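You operate a simulated robot arm through the tools that you are given. There is no shell and no other tool. Be economical: measure what you need, move in short steps, check, and stop when the job is done.

You run a simulated two-armed robot. Do the job below in one go: nothing can be reset, and whatever is moved stays where it is left.

TASK
Take the dish cloth from the top of the coffee bar and hang it over the handle of the freezer drawer.

The check looks at the end state, three seconds after you hand in, the way a careful person would. Anything else that was tipped, shoved, dropped, spilled or broken makes it a failure. Flat cloth is picked up by pressing the open fingertips on it (5 to 10 N) and closing them slowly along it; thin cloth reads only 2 to 8 mm in the jaws.

THE ROBOT
Two 7-joint arms with two-finger parallel grippers on one trunk, on a base that drives. Base frame: it is fixed to the floor where the robot stands at the start and does not move with it; the origin is under the middle of the robot, x ahead of it, y to its left, z up. Readings come in mm, rad, newtons and seconds.
The left shoulder is at the start at [70, 133, 1076], the right one opposite. Payload 1.57 kg a hand.
The TCP of each hand is the grasp point between the finger pads, 30 mm short of the fingertips. In the tool frame z runs along the fingers and y along their closing line. The gripper opens to 80 mm. The fingers are 17 mm wide and 12 mm thick; the gripper's body (40 by 82 mm) begins 80 mm behind the TCP.
Orientation is told as [roll, pitch, yaw] about the base's x, y, z axes, in that order, counted from this pose: with the fingers straight down and closing along the base's y, the tool's x points along the base's -x, its y along +y and its z along -z.

THE INTERFACE
- The arms move only by the tool jog_arm. It takes "left_steps", "right_steps" or both (then of equal length, played together; a hand with none holds still); each is a list of rows, each an object (a shift or turn left out is 0, a gripper value left out holds the last) with "linear": the shift along the base's x, y, z in mm, a list of three; "rot": the turn, a rotation vector about the base's x, y, z in rad, a list of three; "fingers": the finger opening in mm, from 0 to 80. In form: [{"linear": [x, y, z], "rot": [wx, wy, wz], "fingers": fingers}, ...]. A call has 1 to 20 rows; each row is the pose to reach, as a shift and turn from the pose commanded when the call began. Rows are played at 5 a second. More than 50 mm and 0.15 rad between two rows, or a gripper value outside its range, and nothing of the call is played. Where a pose cannot be reached the arm comes as near as it can. A force on the tool above 40 N (or 10 N above the force at the start of the call, whichever is more), or a blocked arm, ends the call early, and 0.2 s more pass. The fingers move at their own pace (about 153 mm/s each) and stop on an object; they squeeze with about 30 N. The grip force told is the motor's: it shows also when the fingers shut on nothing. Time passes only in rows, and 0.2 s behind the last, so rows that repeat a pose let the fingers close. It gives the time, the measured TCP pose, the force on the tool (base axes), the opening and the grip force at its end, in the units of the frame above (readings bear some noise), with the torque about the TCP (base axes, N m) and any sound that the robot's microphone picked up, and new pictures: "views" is both (left out), scene, wrist or none (wrist: the cameras of the hands that moved).
- Cameras (640 x 400 px; columns grow to the right, rows downward): "scene" is now at [135.2, -25.6, 1305.4]; the picture's right is [-0.27, -0.96, 0.00], its down [-0.56, 0.16, -0.82] and it looks along [0.79, -0.22, -0.58] (base axes); focal length 252 px, centre (320, 200). "left" rides on the left gripper at [72, 7, -122] in its tool frame; the picture's right is [-0.09, 1.00, 0.00], its down [-0.84, -0.08, -0.54] and it looks along [-0.54, -0.05, 0.84] (tool axes); focal length 238 px, centre (320, 200). "right" rides on the right gripper at [72, -7, -122] in its tool frame; the picture's right is [0.09, 1.00, 0.00], its down [-0.84, 0.08, -0.54] and it looks along [-0.54, 0.05, 0.84] (tool axes); focal length 238 px, centre (320, 200). There is no depth. A picture from a camera that has moved, and an enlarged one, comes with that camera's place and axes in the base frame and with its lens.
- lift_body(by): slides the trunk up (or, below 0, down) by that many mm; the arms and the scene camera ride with it, the base frame stays. It gives what a move gives, with no picture.
- base_move(legs): drives the robot by 1 to 6 legs, each [ahead, left, turn to the left] in mm, mm and rad, along the robot's own axes; the way and the turn of a leg run together, so that a leg with both is an arc; at most 1500 mm and 3.142 rad a leg. The arms and the cameras ride along, it lands a little off, and it stops where it bumps. It gives what a move gives, and a new picture of the scene camera.
- pan_tilt(pan, tilt): turns the head with the scene camera to pan (to the left, within 1.501 rad either way) and tilt (down, from -0.506 to 1.204), counted from straight ahead of the robot. It gives what a move gives, and a new picture of the scene camera.
- close_up(camera, box): a new picture of the part [left, top, right, bottom] of that camera's present view, enlarged. It takes no simulated time.
- job_done(): hands the job in; it is judged then, once.

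Work in short steps. Places have to be worked out from the pictures, the camera data and where the tool is seen: move nearer, look again, correct. Check each grasp and each placing, and mend what went wrong. You have 120 turns and 260 pictures in all, those below and enlarged ones among them. Open the grippers and draw the arms clear of the work before you hand the job in, unless the task says otherwise; then end with one line.

The tools are called after ">>>" as a command line: name --argument value ..., lists and objects as JSON in quotes. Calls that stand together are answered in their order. jog_arm: Moves the arms, as the interface text tells. Its arguments: {"type":"object","properties":{"left_steps":{"type":"array","items":{"type":"object","properties":{"linear":{"type":"array","items":{"type":"number"}},"rot":{"type":"array","items":{"type":"number"}},"fingers":{"type":"number"}}}},"right_steps":{"type":"array","items":{"type":"object","properties":{"linear":{"type":"array","items":{"type":"number"}},"rot":{"type":"array","items":{"type":"number"}},"fingers":{"type":"number"}}}},"views":{"type":"string","enum":["both","scene","wrist","none"]}},"required":[]} The other tools are called the same way: lift_body (by) slides the trunk up or down; base_move (legs) drives the base; pan_tilt (pan, tilt) turns the head that bears the scene camera; close_up (camera, box) takes an enlarged picture of a part of a camera's view; job_done () hands the job in.

At the start:

```text
time: 0.0
left_tcp_pos: [548.8, 84.0, 958.7]
left_tcp_rot: [0.001, -0.001, 0.001]
left_contact_force: [0.2, -0.4, -0.9]
left_moment: [-0.03, 0.02, 0.03]
left_gripper_width: 79.8
left_grasp_force: 0.0
right_tcp_pos: [428.1, -340.1, 1122.5]
right_tcp_rot: [0.0, -0.001, 0.001]
right_contact_force: [0.7, 0.0, 0.1]
right_moment: [0.0, -0.03, 0.01]
right_gripper_width: 80.0
right_grasp_force: 0.1
trunk travel left (down, up): [-650.0, 290.0]
robot x, y, heading: [-0.4, -1.9, -0.001]
head pan, tilt: [-0.276, 0.616]
```

scene: 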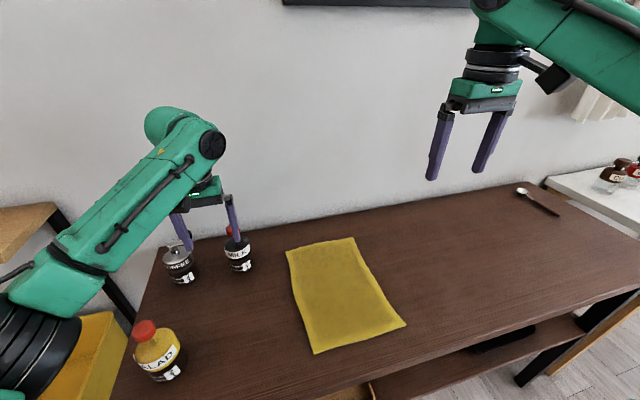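
right: 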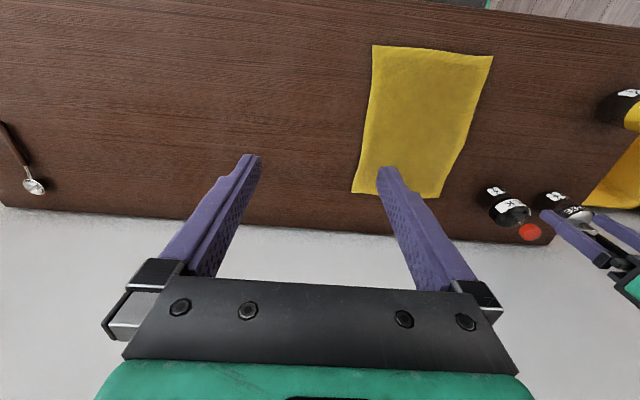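
left: 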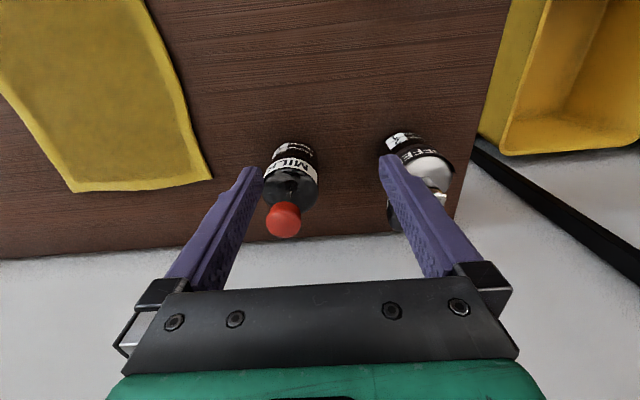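

The yellow cloth lies on the coffee bar ahead. I need to find the freezer drawer, so I look around with the head.

>>> pan_tilt --pan -1.3 --tilt 0.5

>>> pan_tilt --pan 1.3 --tilt 0.5

```text
time: 1.3
left_tcp_pos: [549.0, 84.1, 958.5]
left_tcp_rot: [-0.001, 0.0, -0.001]
left_contact_force: [0.2, 0.3, -0.4]
left_moment: [-0.03, 0.02, 0.02]
left_gripper_width: 80.1
left_grasp_force: 0.0
right_tcp_pos: [427.6, -339.3, 1122.9]
right_tcp_rot: [0.001, -0.002, 0.0]
right_contact_force: [0.4, -0.3, -0.2]
right_moment: [-0.03, 0.03, -0.01]
right_gripper_width: 79.6
right_grasp_force: 0.0
trunk travel left (down, up): [-650.0, 290.0]
robot x, y, heading: [3.1, 2.1, 0.004]
head pan, tilt: [-1.3, 0.499]
camera scene: at [75.1, -89.3, 1315.9], right [-0.96, -0.27, 0.0], down [-0.13, 0.46, -0.88], along [0.24, -0.85, -0.48], focal length 252 px, centre (320, 200)
```

scene: 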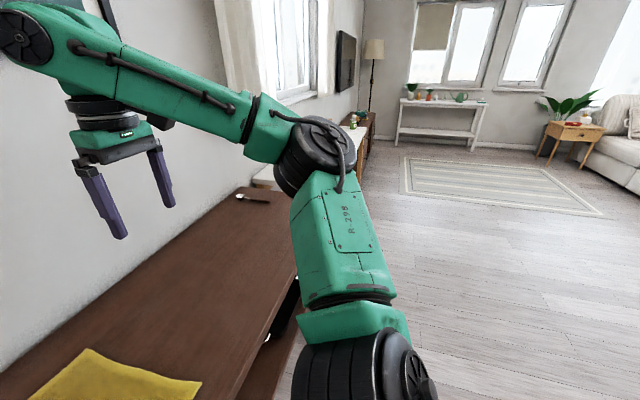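

```text
time: 3.6
left_tcp_pos: [549.6, 83.8, 957.9]
left_tcp_rot: [-0.001, 0.0, 0.0]
left_contact_force: [0.4, 0.1, -0.5]
left_moment: [0.0, 0.0, -0.01]
left_gripper_width: 80.1
left_grasp_force: 0.0
right_tcp_pos: [427.8, -340.1, 1122.4]
right_tcp_rot: [0.0, 0.0, 0.0]
right_contact_force: [-0.8, -0.3, -0.2]
right_moment: [-0.02, -0.01, 0.02]
right_gripper_width: 80.1
right_grasp_force: 0.0
trunk travel left (down, up): [-650.0, 290.0]
robot x, y, heading: [-1.2, 2.8, 0.002]
head pan, tilt: [1.3, 0.499]
camera scene: at [75.0, 86.0, 1315.9], right [0.96, -0.27, 0.0], down [-0.13, -0.46, -0.88], along [0.23, 0.85, -0.48], focal length 252 px, centre (320, 200)
```

scene: 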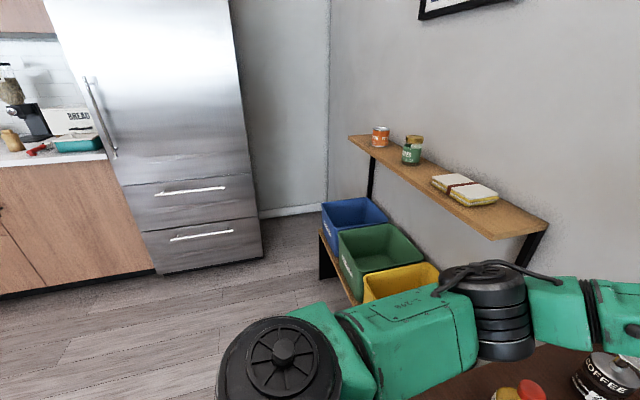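

The fridge with two lower drawers is to the left. I take a closer look for any labels.

>>> close_up --camera "scene" --box '[40, 0, 300, 290]'

>>> pan_tilt --pan 1.5 --tilt 0.1

```text
1.38 times, centred on (170, 145) of scene
camera zoom: at [75.0, 86.0, 1315.9], right [0.96, -0.27, 0.0], down [-0.13, -0.46, -0.88], along [0.23, 0.85, -0.48], focal length 348 px, centre (527, 276)
```

zoom: 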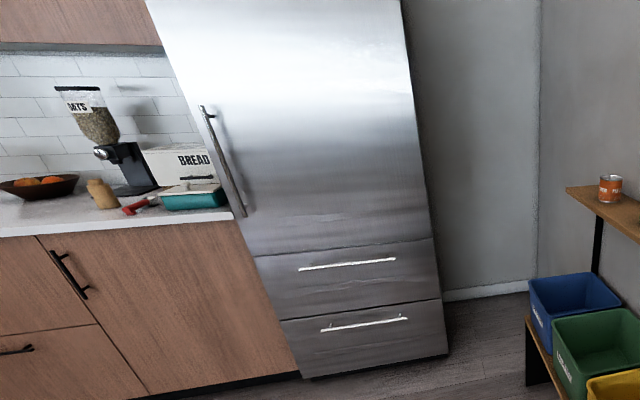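

```text
time: 4.5
left_tcp_pos: [550.0, 84.6, 958.2]
left_tcp_rot: [0.001, 0.001, 0.002]
left_contact_force: [-0.2, -0.4, -0.2]
left_moment: [-0.02, 0.02, 0.03]
left_gripper_width: 80.0
left_grasp_force: 0.1
right_tcp_pos: [427.7, -340.2, 1123.3]
right_tcp_rot: [0.0, 0.001, 0.0]
right_contact_force: [0.6, 0.4, -0.1]
right_moment: [0.03, -0.05, 0.0]
right_gripper_width: 80.0
right_grasp_force: 0.0
trunk travel left (down, up): [-650.0, 290.0]
robot x, y, heading: [-0.4, 0.0, 0.002]
head pan, tilt: [1.499, 0.099]
camera scene: at [57.3, 90.1, 1352.9], right [1.0, -0.07, 0.0], down [-0.01, -0.1, -0.99], along [0.07, 0.99, -0.1], focal length 252 px, centre (320, 200)
```

scene: 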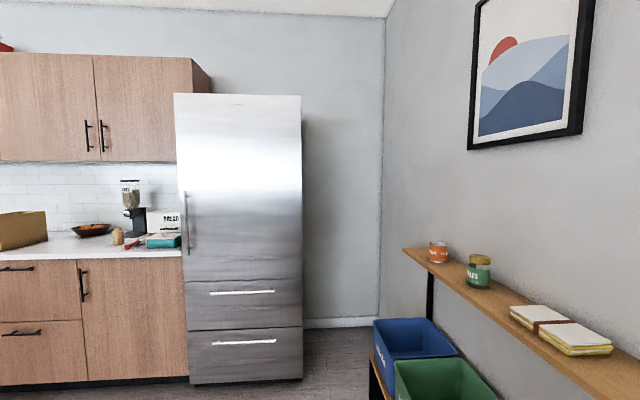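

Both drawers are unlabelled; I'll decide between them when closer. The cloth spans roughly x 369–664, y −283 to −72, so I shift the base right to centre on it, then look down.

>>> base_move --legs '[[0, -178, 0]]'

>>> pan_tilt --pan 0 --tilt 0.95

```text
time: 6.0
left_tcp_pos: [549.6, -94.9, 958.1]
left_tcp_rot: [0.0, 0.001, 0.004]
left_contact_force: [-1.0, -0.1, 0.4]
left_moment: [0.01, 0.0, 0.01]
left_gripper_width: 80.0
left_grasp_force: 0.1
right_tcp_pos: [429.1, -520.2, 1123.5]
right_tcp_rot: [-0.002, 0.0, 0.004]
right_contact_force: [-0.6, 0.6, -1.1]
right_moment: [-0.02, -0.01, 0.01]
right_gripper_width: 80.0
right_grasp_force: 0.1
trunk travel left (down, up): [-650.0, 290.0]
robot x, y, heading: [3.2, -183.6, 0.01]
head pan, tilt: [1.499, 0.099]
camera scene: at [57.1, -90.8, 1352.9], right [1.0, -0.07, 0.0], down [-0.01, -0.1, -0.99], along [0.07, 0.99, -0.1], focal length 252 px, centre (320, 200)
```

scene: 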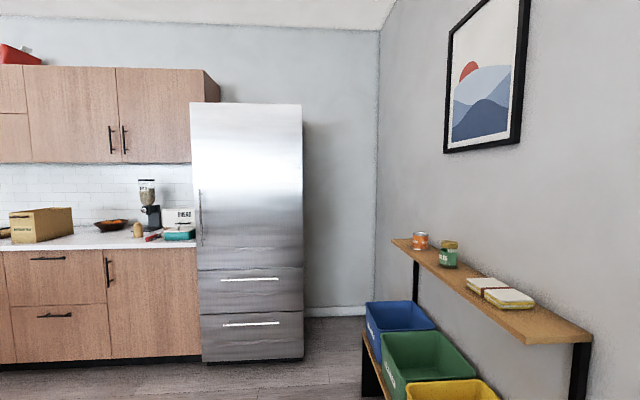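

```text
time: 7.6
left_tcp_pos: [550.2, -96.2, 958.2]
left_tcp_rot: [0.001, 0.0, 0.005]
left_contact_force: [0.2, 0.0, -0.7]
left_moment: [-0.01, 0.03, -0.01]
left_gripper_width: 80.0
left_grasp_force: 0.0
right_tcp_pos: [428.1, -520.4, 1121.6]
right_tcp_rot: [0.0, -0.001, 0.004]
right_contact_force: [1.0, 0.0, 0.4]
right_moment: [-0.01, -0.01, -0.03]
right_gripper_width: 79.9
right_grasp_force: 0.2
trunk travel left (down, up): [-650.0, 290.0]
robot x, y, heading: [2.5, -181.0, 0.005]
head pan, tilt: [0.0, 0.949]
camera scene: at [123.6, -183.3, 1278.4], right [0.0, -1.0, 0.0], down [-0.81, 0.0, -0.58], along [0.58, 0.0, -0.81], focal length 252 px, centre (320, 200)
```

scene: 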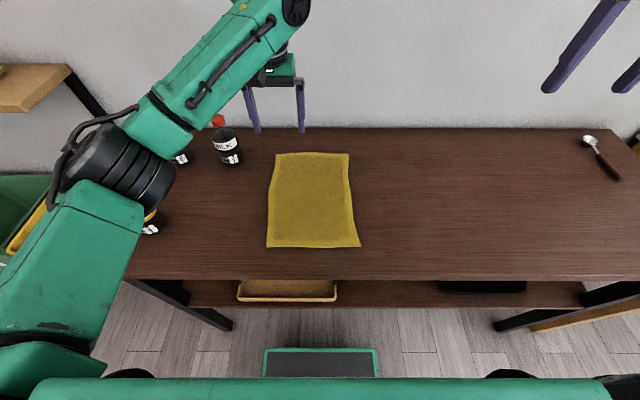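

Cloth now measured: x 369–667, y about −276 to −60, bar front edge x≈298. I bring both hands above its near edge, turning them so the fingers close along x (cameras outward).

>>> jog_arm --left_steps '[{"linear": [-14, 0, 0], "rot": [0, 0, -0.143], "fingers": 42}, {"linear": [-27, 0, 0], "rot": [0, 0, -0.286]}, {"linear": [-41, 0, 0], "rot": [0, 0, -0.429]}, {"linear": [-54, 0, 0], "rot": [0, 0, -0.571]}, {"linear": [-68, 0, 0], "rot": [0, 0, -0.714]}, {"linear": [-81, 0, 0], "rot": [0, 0, -0.857]}, {"linear": [-95, 0, 0], "rot": [0, 0, -1.0]}, {"linear": [-108, 0, 0], "rot": [0, 0, -1.143]}, {"linear": [-122, 0, 0], "rot": [0, 0, -1.286]}, {"linear": [-135, 0, 0], "rot": [0, 0, -1.429]}, {"linear": [-148, 0, 0], "rot": [0, 0, -1.571]}]' --right_steps '[{"linear": [-2, 25, -15], "rot": [0, 0, 0.143], "fingers": 42}, {"linear": [-5, 50, -30], "rot": [0, 0, 0.286]}, {"linear": [-7, 75, -45], "rot": [0, 0, 0.429]}, {"linear": [-9, 100, -60], "rot": [0, 0, 0.571]}, {"linear": [-12, 125, -75], "rot": [0, 0, 0.714]}, {"linear": [-14, 150, -90], "rot": [0, 0, 0.857]}, {"linear": [-16, 175, -105], "rot": [0, 0, 1.0]}, {"linear": [-19, 200, -120], "rot": [0, 0, 1.143]}, {"linear": [-21, 225, -135], "rot": [0, 0, 1.286]}, {"linear": [-24, 250, -150], "rot": [0, 0, 1.429]}, {"linear": [-26, 275, -164], "rot": [0, 0, 1.571]}]'

```text
time: 10.0
left_tcp_pos: [401.3, -96.9, 957.9]
left_tcp_rot: [-0.001, 0.0, -1.568]
left_contact_force: [0.1, -1.3, -0.2]
left_moment: [0.0, 0.01, -0.02]
left_gripper_width: 42.0
left_grasp_force: 0.0
right_tcp_pos: [402.8, -242.6, 960.0]
right_tcp_rot: [-0.001, 0.0, 1.576]
right_contact_force: [-0.1, -0.9, -0.2]
right_moment: [-0.02, -0.02, 0.04]
right_gripper_width: 42.1
right_grasp_force: 0.0
trunk travel left (down, up): [-650.0, 290.0]
robot x, y, heading: [0.1, -178.5, 0.006]
head pan, tilt: [0.0, 0.949]
camera scene: at [123.5, -182.2, 1278.4], right [0.0, -1.0, 0.0], down [-0.81, 0.0, -0.58], along [0.58, 0.0, -0.81], focal length 252 px, centre (320, 200)
camera right: at [411.2, -314.4, 1082.0], right [-1.0, -0.1, 0.0], down [-0.08, 0.84, 0.54], along [-0.05, 0.54, -0.84], focal length 238 px, centre (320, 200)
camera left: at [407.4, -24.5, 1080.1], right [1.0, -0.09, 0.0], down [-0.08, -0.84, 0.54], along [-0.05, -0.54, -0.84], focal length 238 px, centre (320, 200)
```

scene: 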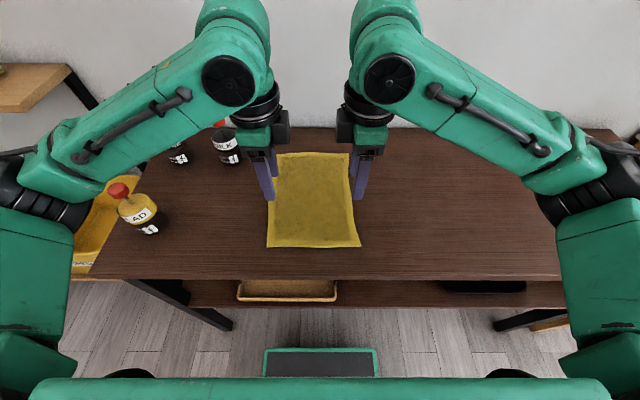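
right: 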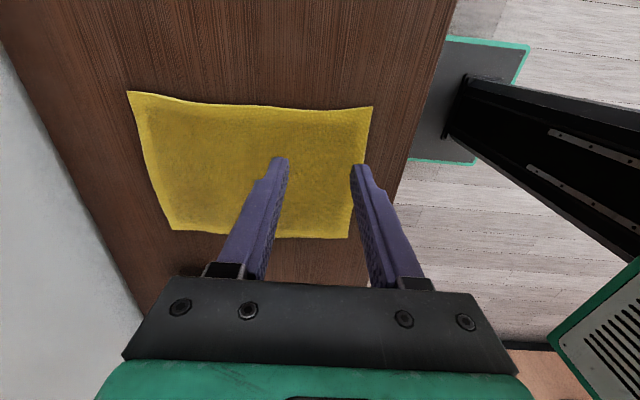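
left: 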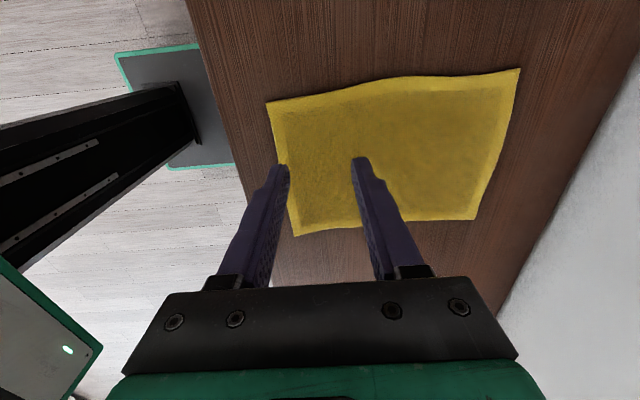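

Triangulating the cloth corners between the scene and both wrist cameras is consistent only with a surface at z≈800: near edge x≈345, y −268 to −70. I move to x≈385 and descend to just above that.

>>> jog_arm --left_steps '[{"linear": [-8, 0, -40]}, {"linear": [-16, 0, -75]}, {"linear": [-16, 0, -95]}, {"linear": [-16, 0, -105]}]' --right_steps '[{"linear": [-8, 0, -40]}, {"linear": [-17, 0, -75]}, {"linear": [-17, 0, -95]}, {"linear": [-17, 0, -107]}]'

```text
time: 11.0
left_tcp_pos: [385.6, -96.8, 853.1]
left_tcp_rot: [0.0, -0.001, -1.566]
left_contact_force: [-1.2, 0.3, -0.8]
left_moment: [0.02, -0.04, 0.02]
left_gripper_width: 42.0
left_grasp_force: 0.2
right_tcp_pos: [385.8, -244.0, 852.2]
right_tcp_rot: [-0.001, -0.001, 1.575]
right_contact_force: [-0.1, 0.4, -0.3]
right_moment: [0.0, 0.0, 0.02]
right_gripper_width: 42.0
right_grasp_force: 0.0
trunk travel left (down, up): [-650.0, 290.0]
robot x, y, heading: [0.8, -182.1, 0.006]
head pan, tilt: [0.0, 0.949]
camera scene: at [123.6, -183.1, 1278.4], right [0.0, -1.0, 0.0], down [-0.81, 0.0, -0.58], along [0.58, 0.0, -0.81], focal length 252 px, centre (320, 200)
camera right: at [394.2, -315.8, 974.1], right [-1.0, -0.1, 0.0], down [-0.08, 0.84, 0.54], along [-0.05, 0.54, -0.84], focal length 238 px, centre (320, 200)
camera left: at [390.9, -24.8, 974.4], right [1.0, -0.09, 0.0], down [-0.08, -0.84, 0.54], along [-0.05, -0.54, -0.84], focal length 238 px, centre (320, 200)
```

scene: 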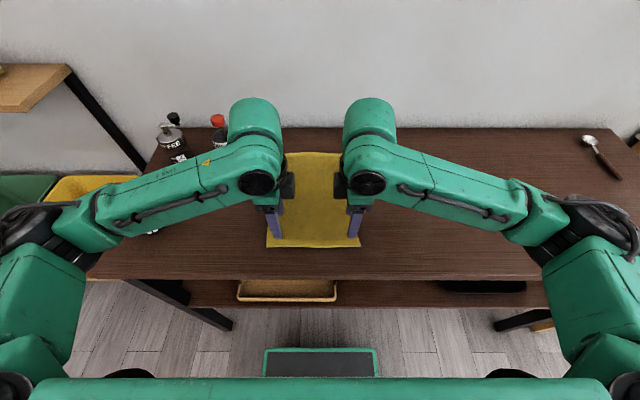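
right: 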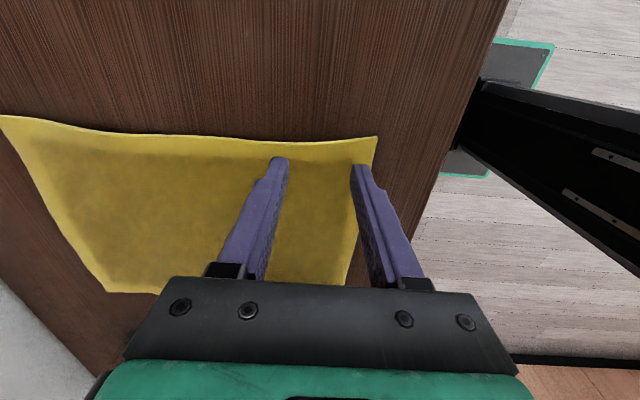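
left: 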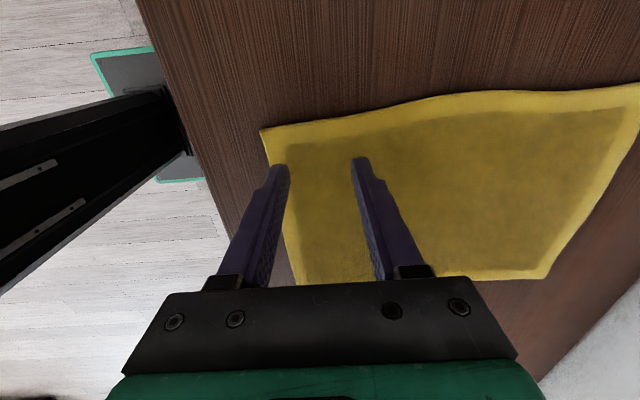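

The left forearm passes near the yellow bottle, so I check its clearance before going lower.

>>> pan_tilt --pan 0.6 --tilt 0.95

```text
time: 12.0
left_tcp_pos: [384.0, -95.8, 855.1]
left_tcp_rot: [0.0, 0.001, -1.566]
left_contact_force: [0.1, -0.3, 0.3]
left_moment: [-0.01, 0.02, 0.0]
left_gripper_width: 42.1
left_grasp_force: 0.1
right_tcp_pos: [386.7, -244.5, 852.1]
right_tcp_rot: [-0.002, 0.0, 1.574]
right_contact_force: [-0.3, 0.2, -0.6]
right_moment: [-0.03, -0.04, -0.01]
right_gripper_width: 42.0
right_grasp_force: 0.0
trunk travel left (down, up): [-650.0, 290.0]
robot x, y, heading: [2.6, -181.9, 0.003]
head pan, tilt: [0.6, 0.949]
camera scene: at [110.8, -142.3, 1278.4], right [0.57, -0.82, 0.0], down [-0.67, -0.46, -0.58], along [0.48, 0.33, -0.81], focal length 252 px, centre (320, 200)
```

scene: 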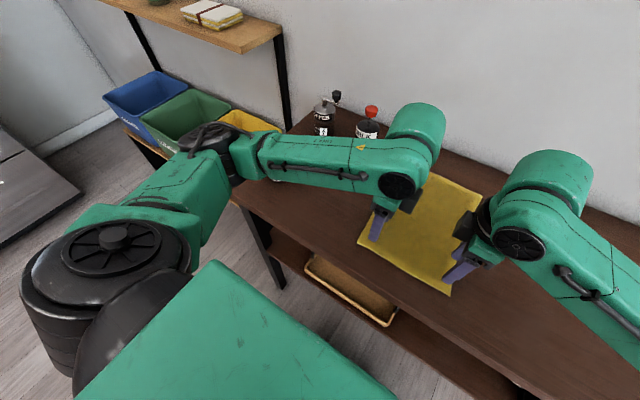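

The bottle is hidden under the forearm; to gain clearance I raise the trunk 200 mm and then look where the bottle stands.

>>> lift_body --by 200

>>> pan_tilt --pan 0.5 --tilt 1.0

```text
time: 14.2
left_tcp_pos: [385.8, -96.8, 1052.9]
left_tcp_rot: [-0.003, -0.001, -1.568]
left_contact_force: [-0.5, -0.5, 0.5]
left_moment: [0.03, -0.02, 0.0]
left_gripper_width: 42.2
left_grasp_force: 0.1
right_tcp_pos: [386.0, -244.0, 1051.8]
right_tcp_rot: [0.001, 0.001, 1.574]
right_contact_force: [0.6, 1.0, 0.6]
right_moment: [-0.01, 0.02, 0.0]
right_gripper_width: 41.8
right_grasp_force: 0.1
trunk travel left (down, up): [-850.0, 90.0]
robot x, y, heading: [1.2, -180.8, 0.007]
head pan, tilt: [0.6, 0.949]
```

```text
time: 14.8
left_tcp_pos: [385.6, -97.3, 1052.8]
left_tcp_rot: [0.0, 0.001, -1.566]
left_contact_force: [-0.5, -0.3, -0.5]
left_moment: [-0.02, 0.0, -0.02]
left_gripper_width: 41.9
left_grasp_force: 0.0
right_tcp_pos: [386.7, -246.1, 1053.5]
right_tcp_rot: [0.001, -0.001, 1.575]
right_contact_force: [1.0, 0.5, -0.4]
right_moment: [0.02, 0.02, -0.02]
right_gripper_width: 42.2
right_grasp_force: 0.0
trunk travel left (down, up): [-850.0, 90.0]
robot x, y, heading: [-0.2, -181.1, 0.003]
head pan, tilt: [0.499, 1.0]
camera scene: at [112.0, -150.0, 1474.8], right [0.48, -0.88, 0.0], down [-0.74, -0.41, -0.54], along [0.47, 0.26, -0.84], focal length 252 px, centre (320, 200)
```

scene: 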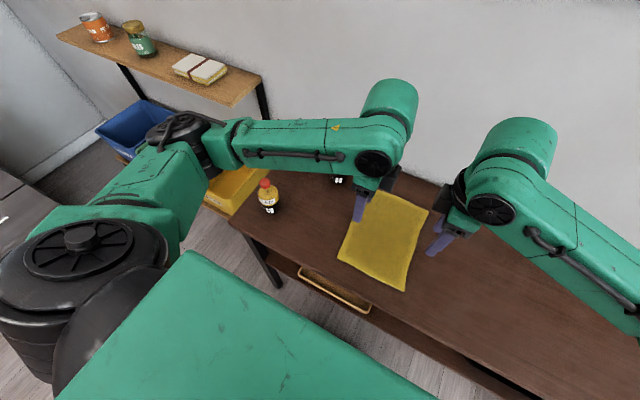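

The bottle stands undisturbed and is now well below the arm. I lower the hands 195 mm relative to the trunk and watch the bottle.

>>> jog_arm --left_steps '[{"linear": [0, 0, -45]}, {"linear": [0, 0, -90]}, {"linear": [0, 0, -135]}, {"linear": [0, 0, -175]}, {"linear": [0, 0, -200]}]' --right_steps '[{"linear": [0, 0, -45]}, {"linear": [0, 0, -90]}, {"linear": [0, 0, -135]}, {"linear": [0, 0, -175]}, {"linear": [0, 0, -200]}]' --views "scene"

```text
time: 16.0
left_tcp_pos: [385.0, -98.0, 853.2]
left_tcp_rot: [0.0, -0.001, -1.567]
left_contact_force: [-0.4, -0.4, -0.1]
left_moment: [0.03, -0.01, -0.04]
left_gripper_width: 42.0
left_grasp_force: 0.0
right_tcp_pos: [388.3, -245.8, 853.0]
right_tcp_rot: [-0.001, 0.001, 1.575]
right_contact_force: [-0.6, 0.0, 0.8]
right_moment: [-0.01, -0.01, 0.0]
right_gripper_width: 42.0
right_grasp_force: 0.0
trunk travel left (down, up): [-850.0, 90.0]
robot x, y, heading: [-0.9, -183.9, 0.004]
head pan, tilt: [0.499, 1.0]
camera scene: at [112.3, -150.1, 1474.8], right [0.48, -0.88, 0.0], down [-0.74, -0.4, -0.54], along [0.47, 0.26, -0.84], focal length 252 px, centre (320, 200)
```

scene: 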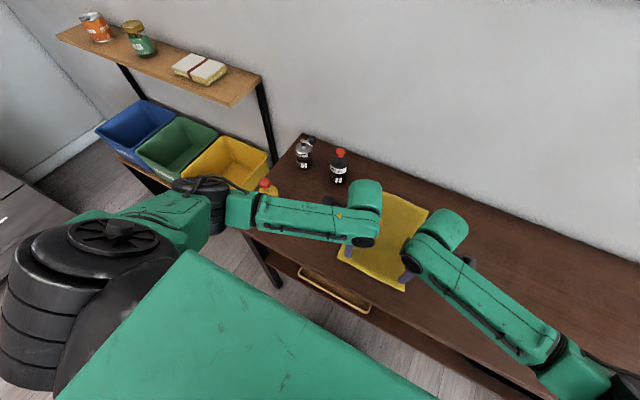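

The forearm is well above the bottle (≈z 1040 against 918). I descend slowly until the tips press on the cloth.

>>> jog_arm --left_steps '[{"linear": [0, 0, -6]}, {"linear": [0, 0, -12]}, {"linear": [0, 0, -16]}, {"linear": [0, 0, -19]}]' --right_steps '[{"linear": [0, 0, -6]}, {"linear": [0, 0, -12]}, {"linear": [0, 0, -16]}, {"linear": [0, 0, -19]}]' --views "wrist"

```text
time: 17.0
left_tcp_pos: [384.5, -97.9, 834.7]
left_tcp_rot: [0.002, -0.002, -1.567]
left_contact_force: [1.1, 0.2, 2.1]
left_moment: [-0.02, -0.02, 0.01]
left_gripper_width: 41.8
left_grasp_force: 0.1
right_tcp_pos: [387.8, -245.3, 834.0]
right_tcp_rot: [-0.003, 0.001, 1.573]
right_contact_force: [-1.3, -0.2, 2.3]
right_moment: [0.0, 0.02, 0.01]
right_gripper_width: 42.1
right_grasp_force: 0.0
trunk travel left (down, up): [-850.0, 90.0]
robot x, y, heading: [0.6, -185.0, 0.006]
head pan, tilt: [0.499, 1.0]
camera right: at [394.2, -316.3, 956.1], right [-1.0, -0.1, 0.0], down [-0.08, 0.84, 0.54], along [-0.05, 0.54, -0.84], focal length 238 px, centre (320, 200)
camera left: at [390.4, -25.8, 955.5], right [1.0, -0.09, 0.0], down [-0.07, -0.84, 0.54], along [-0.05, -0.54, -0.84], focal length 238 px, centre (320, 200)
```

right: 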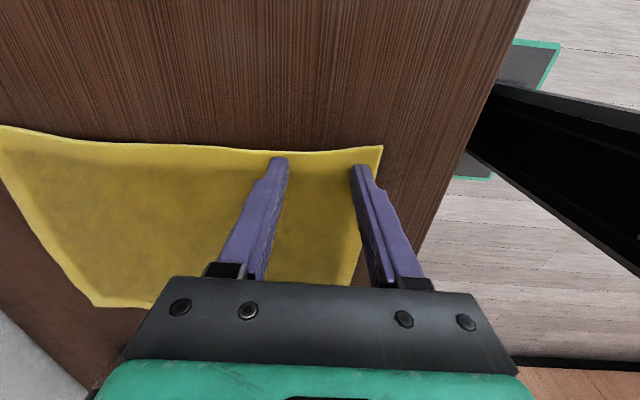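
left: 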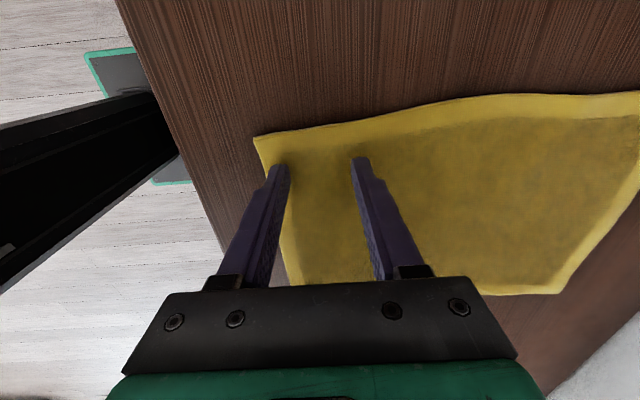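

Light contact (2 N) already at z≈834. A few mm more for 5–10 N.

>>> jog_arm --left_steps '[{"linear": [0, 0, -1.5]}, {"linear": [0, 0, -3]}]' --right_steps '[{"linear": [0, 0, -1.5]}, {"linear": [0, 0, -3]}]' --views "none"

```text
time: 17.6
left_tcp_pos: [384.8, -98.6, 833.7]
left_tcp_rot: [0.006, 0.001, -1.567]
left_contact_force: [2.0, -1.3, 10.8]
left_moment: [-0.04, 0.0, 0.03]
left_gripper_width: 42.1
left_grasp_force: 0.1
right_tcp_pos: [387.7, -244.4, 833.0]
right_tcp_rot: [-0.005, -0.001, 1.573]
right_contact_force: [0.8, -1.3, 14.0]
right_moment: [-0.07, 0.11, 0.03]
right_gripper_width: 41.8
right_grasp_force: 0.1
trunk travel left (down, up): [-850.0, 90.0]
robot x, y, heading: [2.7, -181.3, -0.0]
head pan, tilt: [0.499, 1.0]
```

Forces are 11 and 14 N, slightly high; I back off about 1 mm and close slowly.

>>> jog_arm --left_steps '[{"linear": [0, 0, 0.7]}, {"linear": [0, 0, 0.7], "fingers": 36}, {"linear": [0, 0, 0.7], "fingers": 30}, {"linear": [0, 0, 0.7], "fingers": 24}, {"linear": [0, 0, 0.7], "fingers": 18}, {"linear": [0, 0, 0.7], "fingers": 12}, {"linear": [0, 0, 0.7], "fingers": 6}, {"linear": [0, 0, 0.7], "fingers": 0}, {"linear": [0, 0, 0.7], "fingers": 0}]' --right_steps '[{"linear": [0, 0, 1.2]}, {"linear": [0, 0, 1.2], "fingers": 36}, {"linear": [0, 0, 1.2], "fingers": 30}, {"linear": [0, 0, 1.2], "fingers": 24}, {"linear": [0, 0, 1.2], "fingers": 18}, {"linear": [0, 0, 1.2], "fingers": 12}, {"linear": [0, 0, 1.2], "fingers": 6}, {"linear": [0, 0, 1.2], "fingers": 0}, {"linear": [0, 0, 1.2], "fingers": 0}]'

```text
time: 19.6
left_tcp_pos: [381.7, -97.4, 833.4]
left_tcp_rot: [0.004, -0.001, -1.569]
left_contact_force: [-1.9, -0.9, 15.3]
left_moment: [-0.05, 0.06, 0.01]
left_gripper_width: 4.5
left_grasp_force: 25.0
right_tcp_pos: [384.2, -244.2, 833.7]
right_tcp_rot: [-0.004, 0.0, 1.574]
right_contact_force: [-0.1, 1.1, 11.1]
right_moment: [0.01, 0.04, -0.01]
right_gripper_width: 7.5
right_grasp_force: 26.4
trunk travel left (down, up): [-850.0, 90.0]
robot x, y, heading: [1.8, -182.2, 0.001]
head pan, tilt: [0.499, 1.0]
camera scene: at [107.4, -150.0, 1475.2], right [0.48, -0.88, 0.0], down [-0.74, -0.4, -0.54], along [0.48, 0.26, -0.84], focal length 252 px, centre (320, 200)
camera right: at [391.3, -315.9, 954.9], right [-1.0, -0.1, 0.0], down [-0.08, 0.84, 0.54], along [-0.05, 0.54, -0.84], focal length 238 px, centre (320, 200)
camera left: at [388.3, -25.0, 954.3], right [1.0, -0.09, 0.0], down [-0.08, -0.84, 0.54], along [-0.05, -0.54, -0.84], focal length 238 px, centre (320, 200)
```

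scene: 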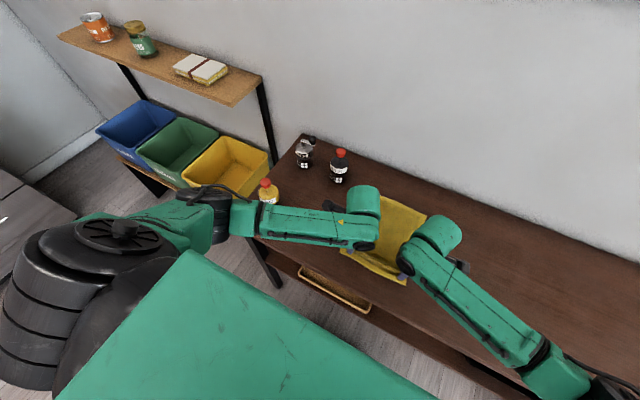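
right: 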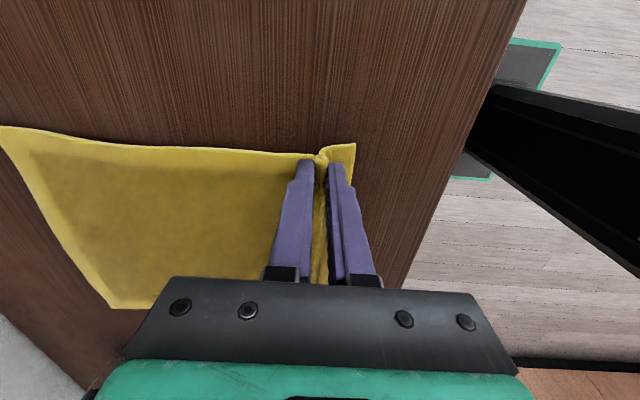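
left: 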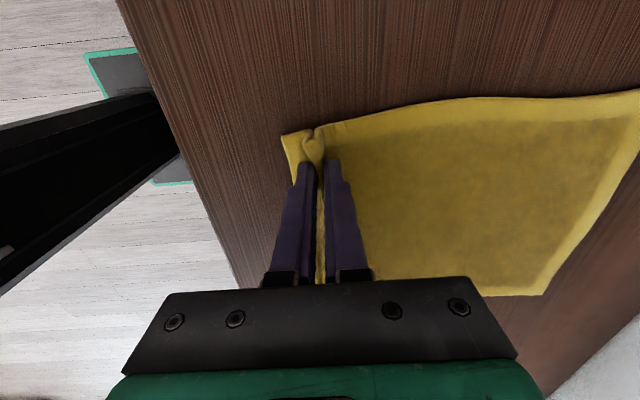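

Both hands hold a fold (4.5 and 7.5 mm). I lift straight up.

>>> jog_arm --left_steps '[{"linear": [0, 0, 20]}, {"linear": [0, 0, 50]}, {"linear": [0, 0, 85]}, {"linear": [0, 0, 125]}, {"linear": [0, 0, 165]}, {"linear": [0, 0, 205]}, {"linear": [0, 0, 245]}, {"linear": [0, 0, 280]}, {"linear": [0, 0, 310]}, {"linear": [0, 0, 310]}]' --right_steps '[{"linear": [0, 0, 20]}, {"linear": [0, 0, 50]}, {"linear": [0, 0, 85]}, {"linear": [0, 0, 125]}, {"linear": [0, 0, 165]}, {"linear": [0, 0, 205]}, {"linear": [0, 0, 245]}, {"linear": [0, 0, 280]}, {"linear": [0, 0, 310]}, {"linear": [0, 0, 310]}]'

```text
time: 21.8
left_tcp_pos: [383.0, -96.6, 1142.9]
left_tcp_rot: [0.0, 0.0, -1.565]
left_contact_force: [0.1, -0.8, 0.5]
left_moment: [-0.04, 0.0, 0.03]
left_gripper_width: 4.5
left_grasp_force: 25.1
right_tcp_pos: [387.4, -245.3, 1142.4]
right_tcp_rot: [0.001, 0.001, 1.573]
right_contact_force: [0.1, 1.0, -0.5]
right_moment: [0.03, -0.01, 0.03]
right_gripper_width: 6.4
right_grasp_force: 26.1
trunk travel left (down, up): [-850.0, 90.0]
robot x, y, heading: [1.2, -179.0, 0.005]
head pan, tilt: [0.499, 1.0]
camera scene: at [112.1, -150.0, 1474.8], right [0.48, -0.88, 0.0], down [-0.74, -0.4, -0.54], along [0.47, 0.26, -0.84], focal length 252 px, centre (320, 200)
camera right: at [395.3, -316.0, 1264.4], right [-1.0, -0.1, 0.0], down [-0.08, 0.84, 0.54], along [-0.05, 0.54, -0.84], focal length 238 px, centre (320, 200)
camera left: at [388.9, -23.6, 1263.9], right [1.0, -0.09, 0.0], down [-0.07, -0.84, 0.54], along [-0.05, -0.54, -0.84], focal length 238 px, centre (320, 200)
```

scene: 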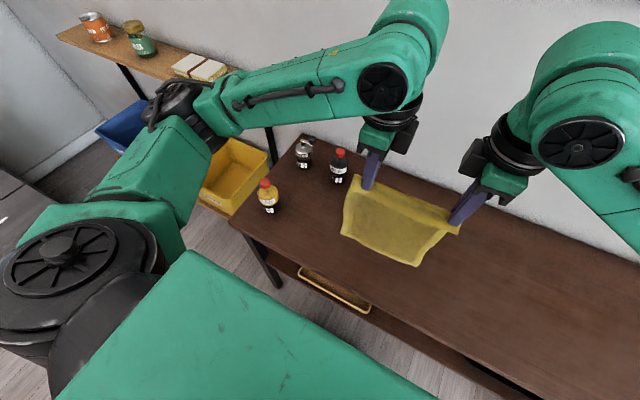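
right: 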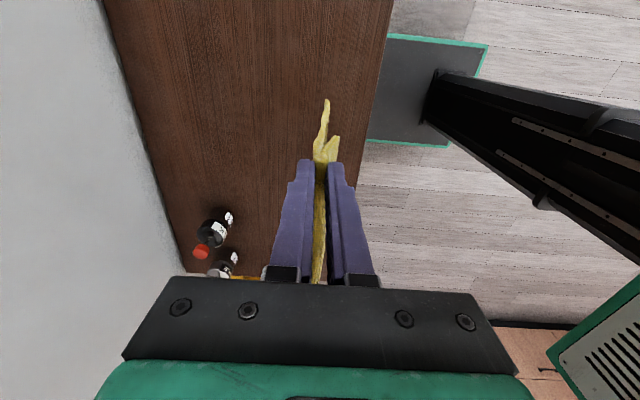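
left: 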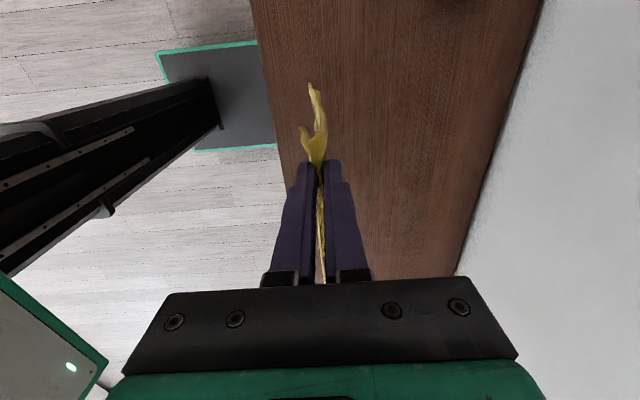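

The cloth hangs cleanly between both hands. The fridge front is at about y≈1600, x −500…−120; I back away from the bar, turn left and drive part of the way.

>>> base_move --legs '[[-320, 0, 0], [0, 0, 1.571]]'

>>> pan_tilt --pan 0 --tilt 0.5

```text
time: 27.7
left_tcp_pos: [-398.2, 201.8, 1141.8]
left_tcp_rot: [0.001, 0.001, -0.028]
left_contact_force: [1.0, -0.5, 0.1]
left_moment: [0.02, -0.05, -0.06]
left_gripper_width: 4.3
left_grasp_force: 25.2
right_tcp_pos: [-248.6, 201.6, 1143.2]
right_tcp_rot: [0.0, 0.0, 3.111]
right_contact_force: [-1.4, -0.5, -0.2]
right_moment: [-0.02, 0.02, -0.03]
right_gripper_width: 4.7
right_grasp_force: 24.6
trunk travel left (down, up): [-850.0, 90.0]
robot x, y, heading: [-321.5, -181.8, 1.541]
head pan, tilt: [0.499, 1.0]
camera scene: at [-353.6, -73.0, 1474.8], right [0.89, 0.45, 0.0], down [0.38, -0.75, -0.54], along [-0.24, 0.48, -0.84], focal length 252 px, centre (320, 200)
```

scene: 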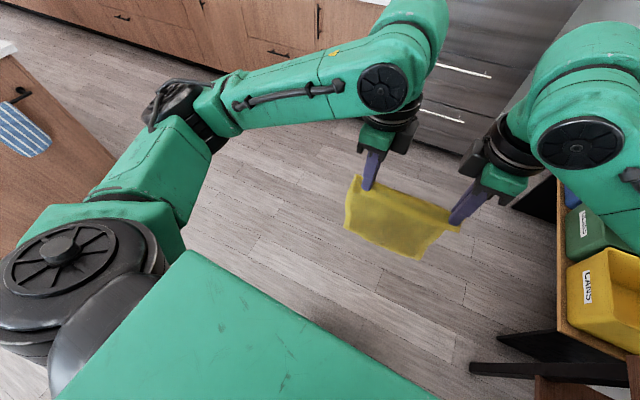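

```text
time: 28.7
left_tcp_pos: [-398.1, 200.8, 1142.0]
left_tcp_rot: [-0.001, -0.001, -0.029]
left_contact_force: [1.5, -0.6, 0.3]
left_moment: [-0.05, -0.03, -0.07]
left_gripper_width: 4.5
left_grasp_force: 25.0
right_tcp_pos: [-248.9, 201.3, 1141.7]
right_tcp_rot: [0.001, 0.0, 3.112]
right_contact_force: [-0.9, -0.3, -0.5]
right_moment: [0.0, 0.05, -0.06]
right_gripper_width: 4.5
right_grasp_force: 25.2
trunk travel left (down, up): [-850.0, 90.0]
robot x, y, heading: [-325.6, -186.9, 1.541]
head pan, tilt: [0.0, 0.499]
camera scene: at [-319.8, -44.3, 1515.8], right [1.0, -0.03, 0.0], down [-0.01, -0.48, -0.88], along [0.03, 0.88, -0.48], focal length 252 px, centre (320, 200)
```

scene: 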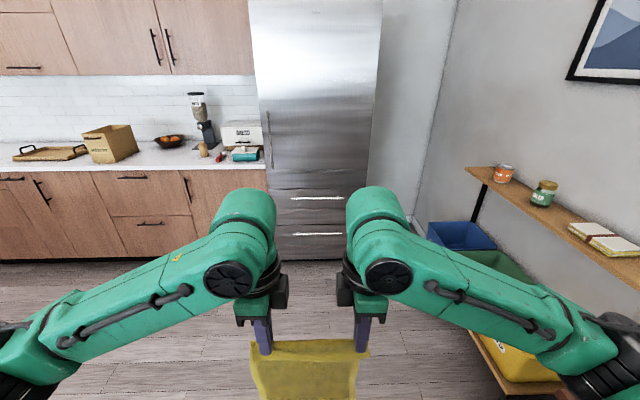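

The fridge handles are straight ahead. I drive 600 mm forward and look closely at the two drawers.

>>> base_move --legs '[[600, 0, 0.03]]'

>>> close_up --camera "scene" --box '[220, 130, 420, 260]'

```text
time: 32.0
left_tcp_pos: [-398.3, 790.9, 1142.3]
left_tcp_rot: [0.002, 0.002, -0.001]
left_contact_force: [0.6, -0.3, -0.4]
left_moment: [0.0, -0.05, -0.08]
left_gripper_width: 4.5
left_grasp_force: 25.5
right_tcp_pos: [-250.6, 794.5, 1142.4]
right_tcp_rot: [-0.002, 0.0, 3.14]
right_contact_force: [-1.6, -0.3, 0.1]
right_moment: [0.0, -0.02, -0.07]
right_gripper_width: 4.4
right_grasp_force: 24.7
trunk travel left (down, up): [-850.0, 90.0]
robot x, y, heading: [-315.2, 407.1, 1.568]
head pan, tilt: [0.0, 0.499]
camera scene: at [-314.2, 546.6, 1516.0], right [1.0, 0.0, 0.0], down [0.0, -0.48, -0.88], along [0.0, 0.88, -0.48], focal length 252 px, centre (320, 200)
```

scene: 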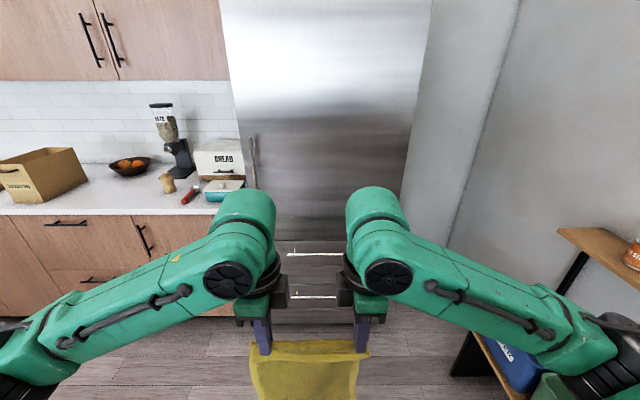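

```text
3.08 times, centred on (320, 195) of scene
camera zoom: at [-314.2, 546.6, 1516.0], right [1.0, 0.0, 0.0], down [0.0, -0.48, -0.88], along [0.0, 0.88, -0.48], focal length 776 px, centre (320, 215)
```

zoom: 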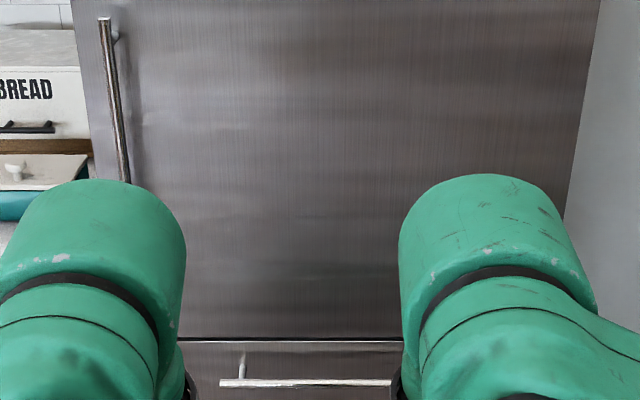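

No label; both are freezer drawers, and the upper handle (z≈640) is the natural one. I tilt the fingers forward to horizontal while extending the hands 150 mm.

>>> jog_arm --left_steps '[{"linear": [0, 14, 0], "rot": [0.143, 0, 0]}, {"linear": [0, 28, 0], "rot": [0.286, 0, 0]}, {"linear": [0, 42, 0], "rot": [0.429, 0, 0]}, {"linear": [0, 56, 0], "rot": [0.571, 0, 0]}, {"linear": [0, 70, 0], "rot": [0.714, 0, 0]}, {"linear": [0, 84, 0], "rot": [0.857, 0, 0]}, {"linear": [0, 98, 0], "rot": [1.0, 0, 0]}, {"linear": [0, 112, 0], "rot": [1.143, 0, 0]}, {"linear": [0, 126, 0], "rot": [1.286, 0, 0]}, {"linear": [0, 140, 0], "rot": [1.429, 0, 0]}, {"linear": [0, 150, 0], "rot": [1.571, 0, 0]}]' --right_steps '[{"linear": [0, 14, 0], "rot": [0.143, 0, 0]}, {"linear": [0, 28, 0], "rot": [0.286, 0, 0]}, {"linear": [0, 42, 0], "rot": [0.429, 0, 0]}, {"linear": [0, 56, 0], "rot": [0.571, 0, 0]}, {"linear": [0, 70, 0], "rot": [0.714, 0, 0]}, {"linear": [0, 84, 0], "rot": [0.857, 0, 0]}, {"linear": [0, 98, 0], "rot": [1.0, 0, 0]}, {"linear": [0, 112, 0], "rot": [1.143, 0, 0]}, {"linear": [0, 126, 0], "rot": [1.286, 0, 0]}, {"linear": [0, 140, 0], "rot": [1.429, 0, 0]}, {"linear": [0, 150, 0], "rot": [1.571, 0, 0]}]'

```text
time: 34.4
left_tcp_pos: [-398.1, 943.1, 1142.3]
left_tcp_rot: [1.571, 0.001, 0.0]
left_contact_force: [1.5, 0.4, -0.9]
left_moment: [-0.1, -0.04, -0.05]
left_gripper_width: 4.5
left_grasp_force: 25.2
right_tcp_pos: [-250.1, 947.2, 1141.7]
right_tcp_rot: [-1.57, 0.001, -3.142]
right_contact_force: [-0.3, 0.2, -0.6]
right_moment: [-0.06, 0.01, 0.02]
right_gripper_width: 4.1
right_grasp_force: 25.1
trunk travel left (down, up): [-850.0, 90.0]
robot x, y, heading: [-316.7, 404.5, 1.572]
head pan, tilt: [0.0, 0.499]
camera scene: at [-314.2, 548.7, 1515.9], right [1.0, 0.0, 0.0], down [0.0, -0.48, -0.88], along [0.0, 0.88, -0.48], focal length 252 px, centre (320, 200)
camera right: at [-177.8, 824.7, 1147.6], right [0.09, 0.0, -1.0], down [-0.84, -0.54, -0.08], along [-0.54, 0.84, -0.05], focal length 238 px, centre (320, 200)
camera left: at [-471.2, 820.8, 1147.9], right [0.09, 0.0, 1.0], down [0.84, -0.54, -0.08], along [0.54, 0.84, -0.05], focal length 238 px, centre (320, 200)
```

scene: 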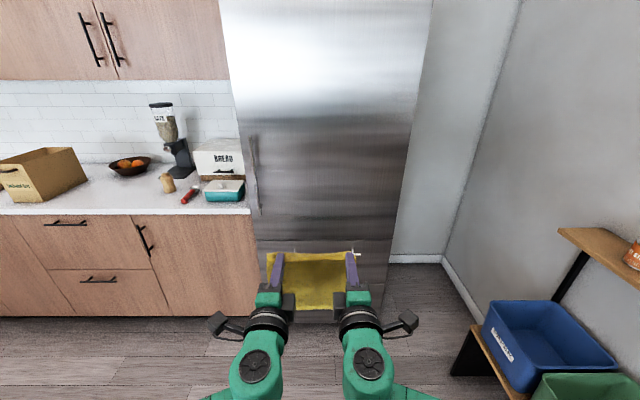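
right: 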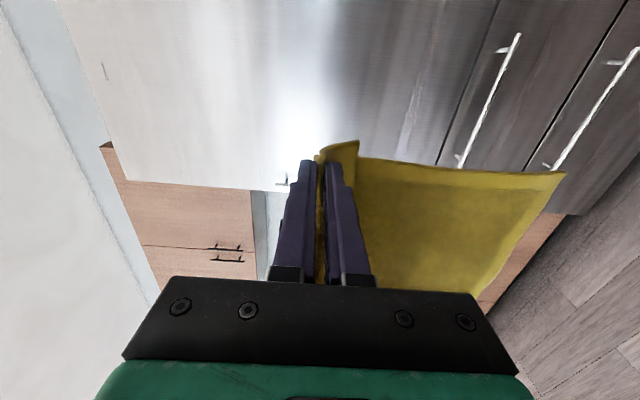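
left: 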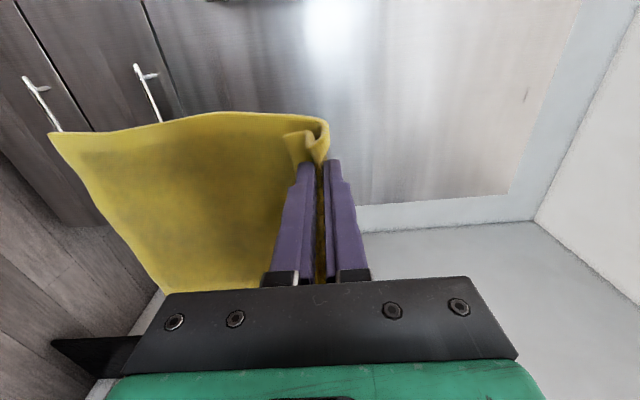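

The sheet hangs nicely below the tips. I lower the trunk 220 mm and drive 350 mm closer, then measure the handle.

>>> lift_body --by -220

>>> base_move --legs '[[350, 0, 0]]'

>>> jog_arm --left_steps '[{"linear": [0, 0, 0]}]' --right_steps '[{"linear": [0, 0, 0]}]' --views "wrist"

```text
time: 36.8
left_tcp_pos: [-398.4, 942.2, 922.0]
left_tcp_rot: [1.572, 0.003, 0.0]
left_contact_force: [1.3, 1.0, -0.3]
left_moment: [-0.06, 0.02, -0.05]
left_gripper_width: 4.7
left_grasp_force: 25.3
right_tcp_pos: [-250.2, 945.3, 920.7]
right_tcp_rot: [-1.572, -0.001, -3.141]
right_contact_force: [-0.9, 0.0, -0.1]
right_moment: [-0.06, 0.01, 0.03]
right_gripper_width: 4.3
right_grasp_force: 24.6
trunk travel left (down, up): [-630.0, 310.0]
robot x, y, heading: [-314.4, 406.8, 1.568]
head pan, tilt: [0.0, 0.499]
```

```text
time: 39.0
left_tcp_pos: [-400.1, 1288.1, 921.9]
left_tcp_rot: [1.571, 0.001, 0.004]
left_contact_force: [2.3, 0.0, -0.9]
left_moment: [-0.07, -0.03, -0.04]
left_gripper_width: 4.4
left_grasp_force: 25.3
right_tcp_pos: [-252.7, 1293.1, 921.6]
right_tcp_rot: [-1.57, -0.003, -3.139]
right_contact_force: [-0.9, 0.5, -0.4]
right_moment: [-0.02, -0.03, 0.05]
right_gripper_width: 4.4
right_grasp_force: 25.2
trunk travel left (down, up): [-630.0, 310.0]
robot x, y, heading: [-315.0, 757.4, 1.573]
head pan, tilt: [0.0, 0.499]
camera scene: at [-314.8, 894.7, 1295.8], right [1.0, 0.0, 0.0], down [0.0, -0.48, -0.88], along [0.0, 0.88, -0.48], focal length 252 px, centre (320, 200)
```

scene: 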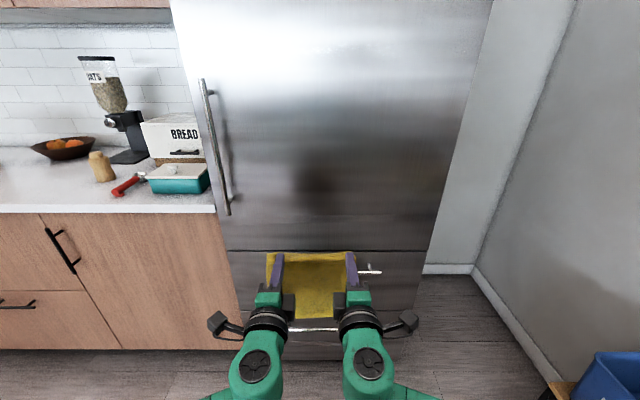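

```text
time: 39.4
left_tcp_pos: [-401.6, 1288.0, 924.3]
left_tcp_rot: [1.57, -0.001, 0.003]
left_contact_force: [0.6, 0.0, 0.3]
left_moment: [-0.09, 0.01, -0.05]
left_gripper_width: 4.3
left_grasp_force: 25.2
right_tcp_pos: [-252.8, 1291.7, 921.0]
right_tcp_rot: [-1.571, -0.002, -3.141]
right_contact_force: [-1.4, 0.8, 0.2]
right_moment: [-0.06, 0.01, 0.02]
right_gripper_width: 4.4
right_grasp_force: 24.8
trunk travel left (down, up): [-630.0, 310.0]
robot x, y, heading: [-314.6, 756.4, 1.574]
head pan, tilt: [0.0, 0.499]
camera right: at [-179.4, 1170.6, 928.1], right [0.09, 0.0, -1.0], down [-0.83, -0.55, -0.08], along [-0.54, 0.84, -0.05], focal length 238 px, centre (320, 200)
camera left: at [-472.7, 1165.7, 928.5], right [0.09, 0.0, 1.0], down [0.84, -0.54, -0.08], along [0.54, 0.84, -0.05], focal length 238 px, centre (320, 200)
```

right: 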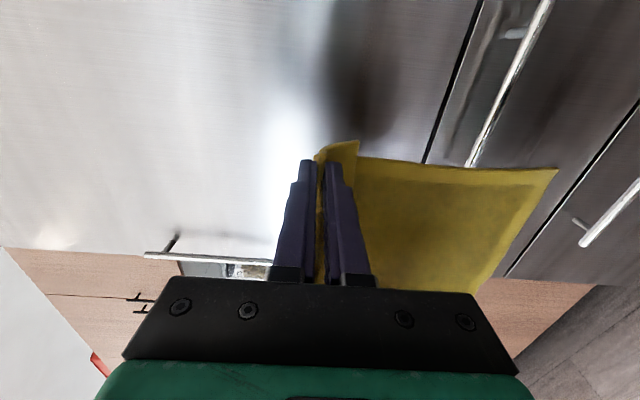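
left: 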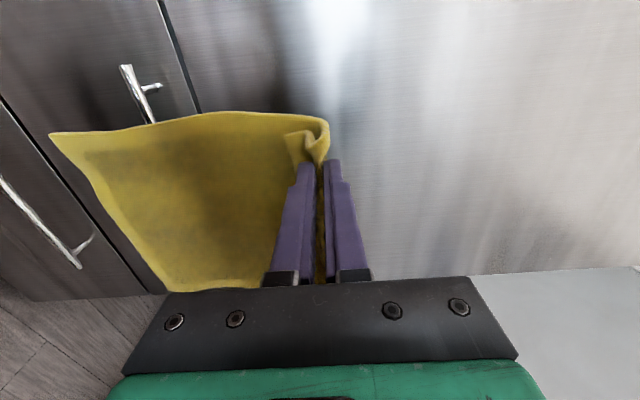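

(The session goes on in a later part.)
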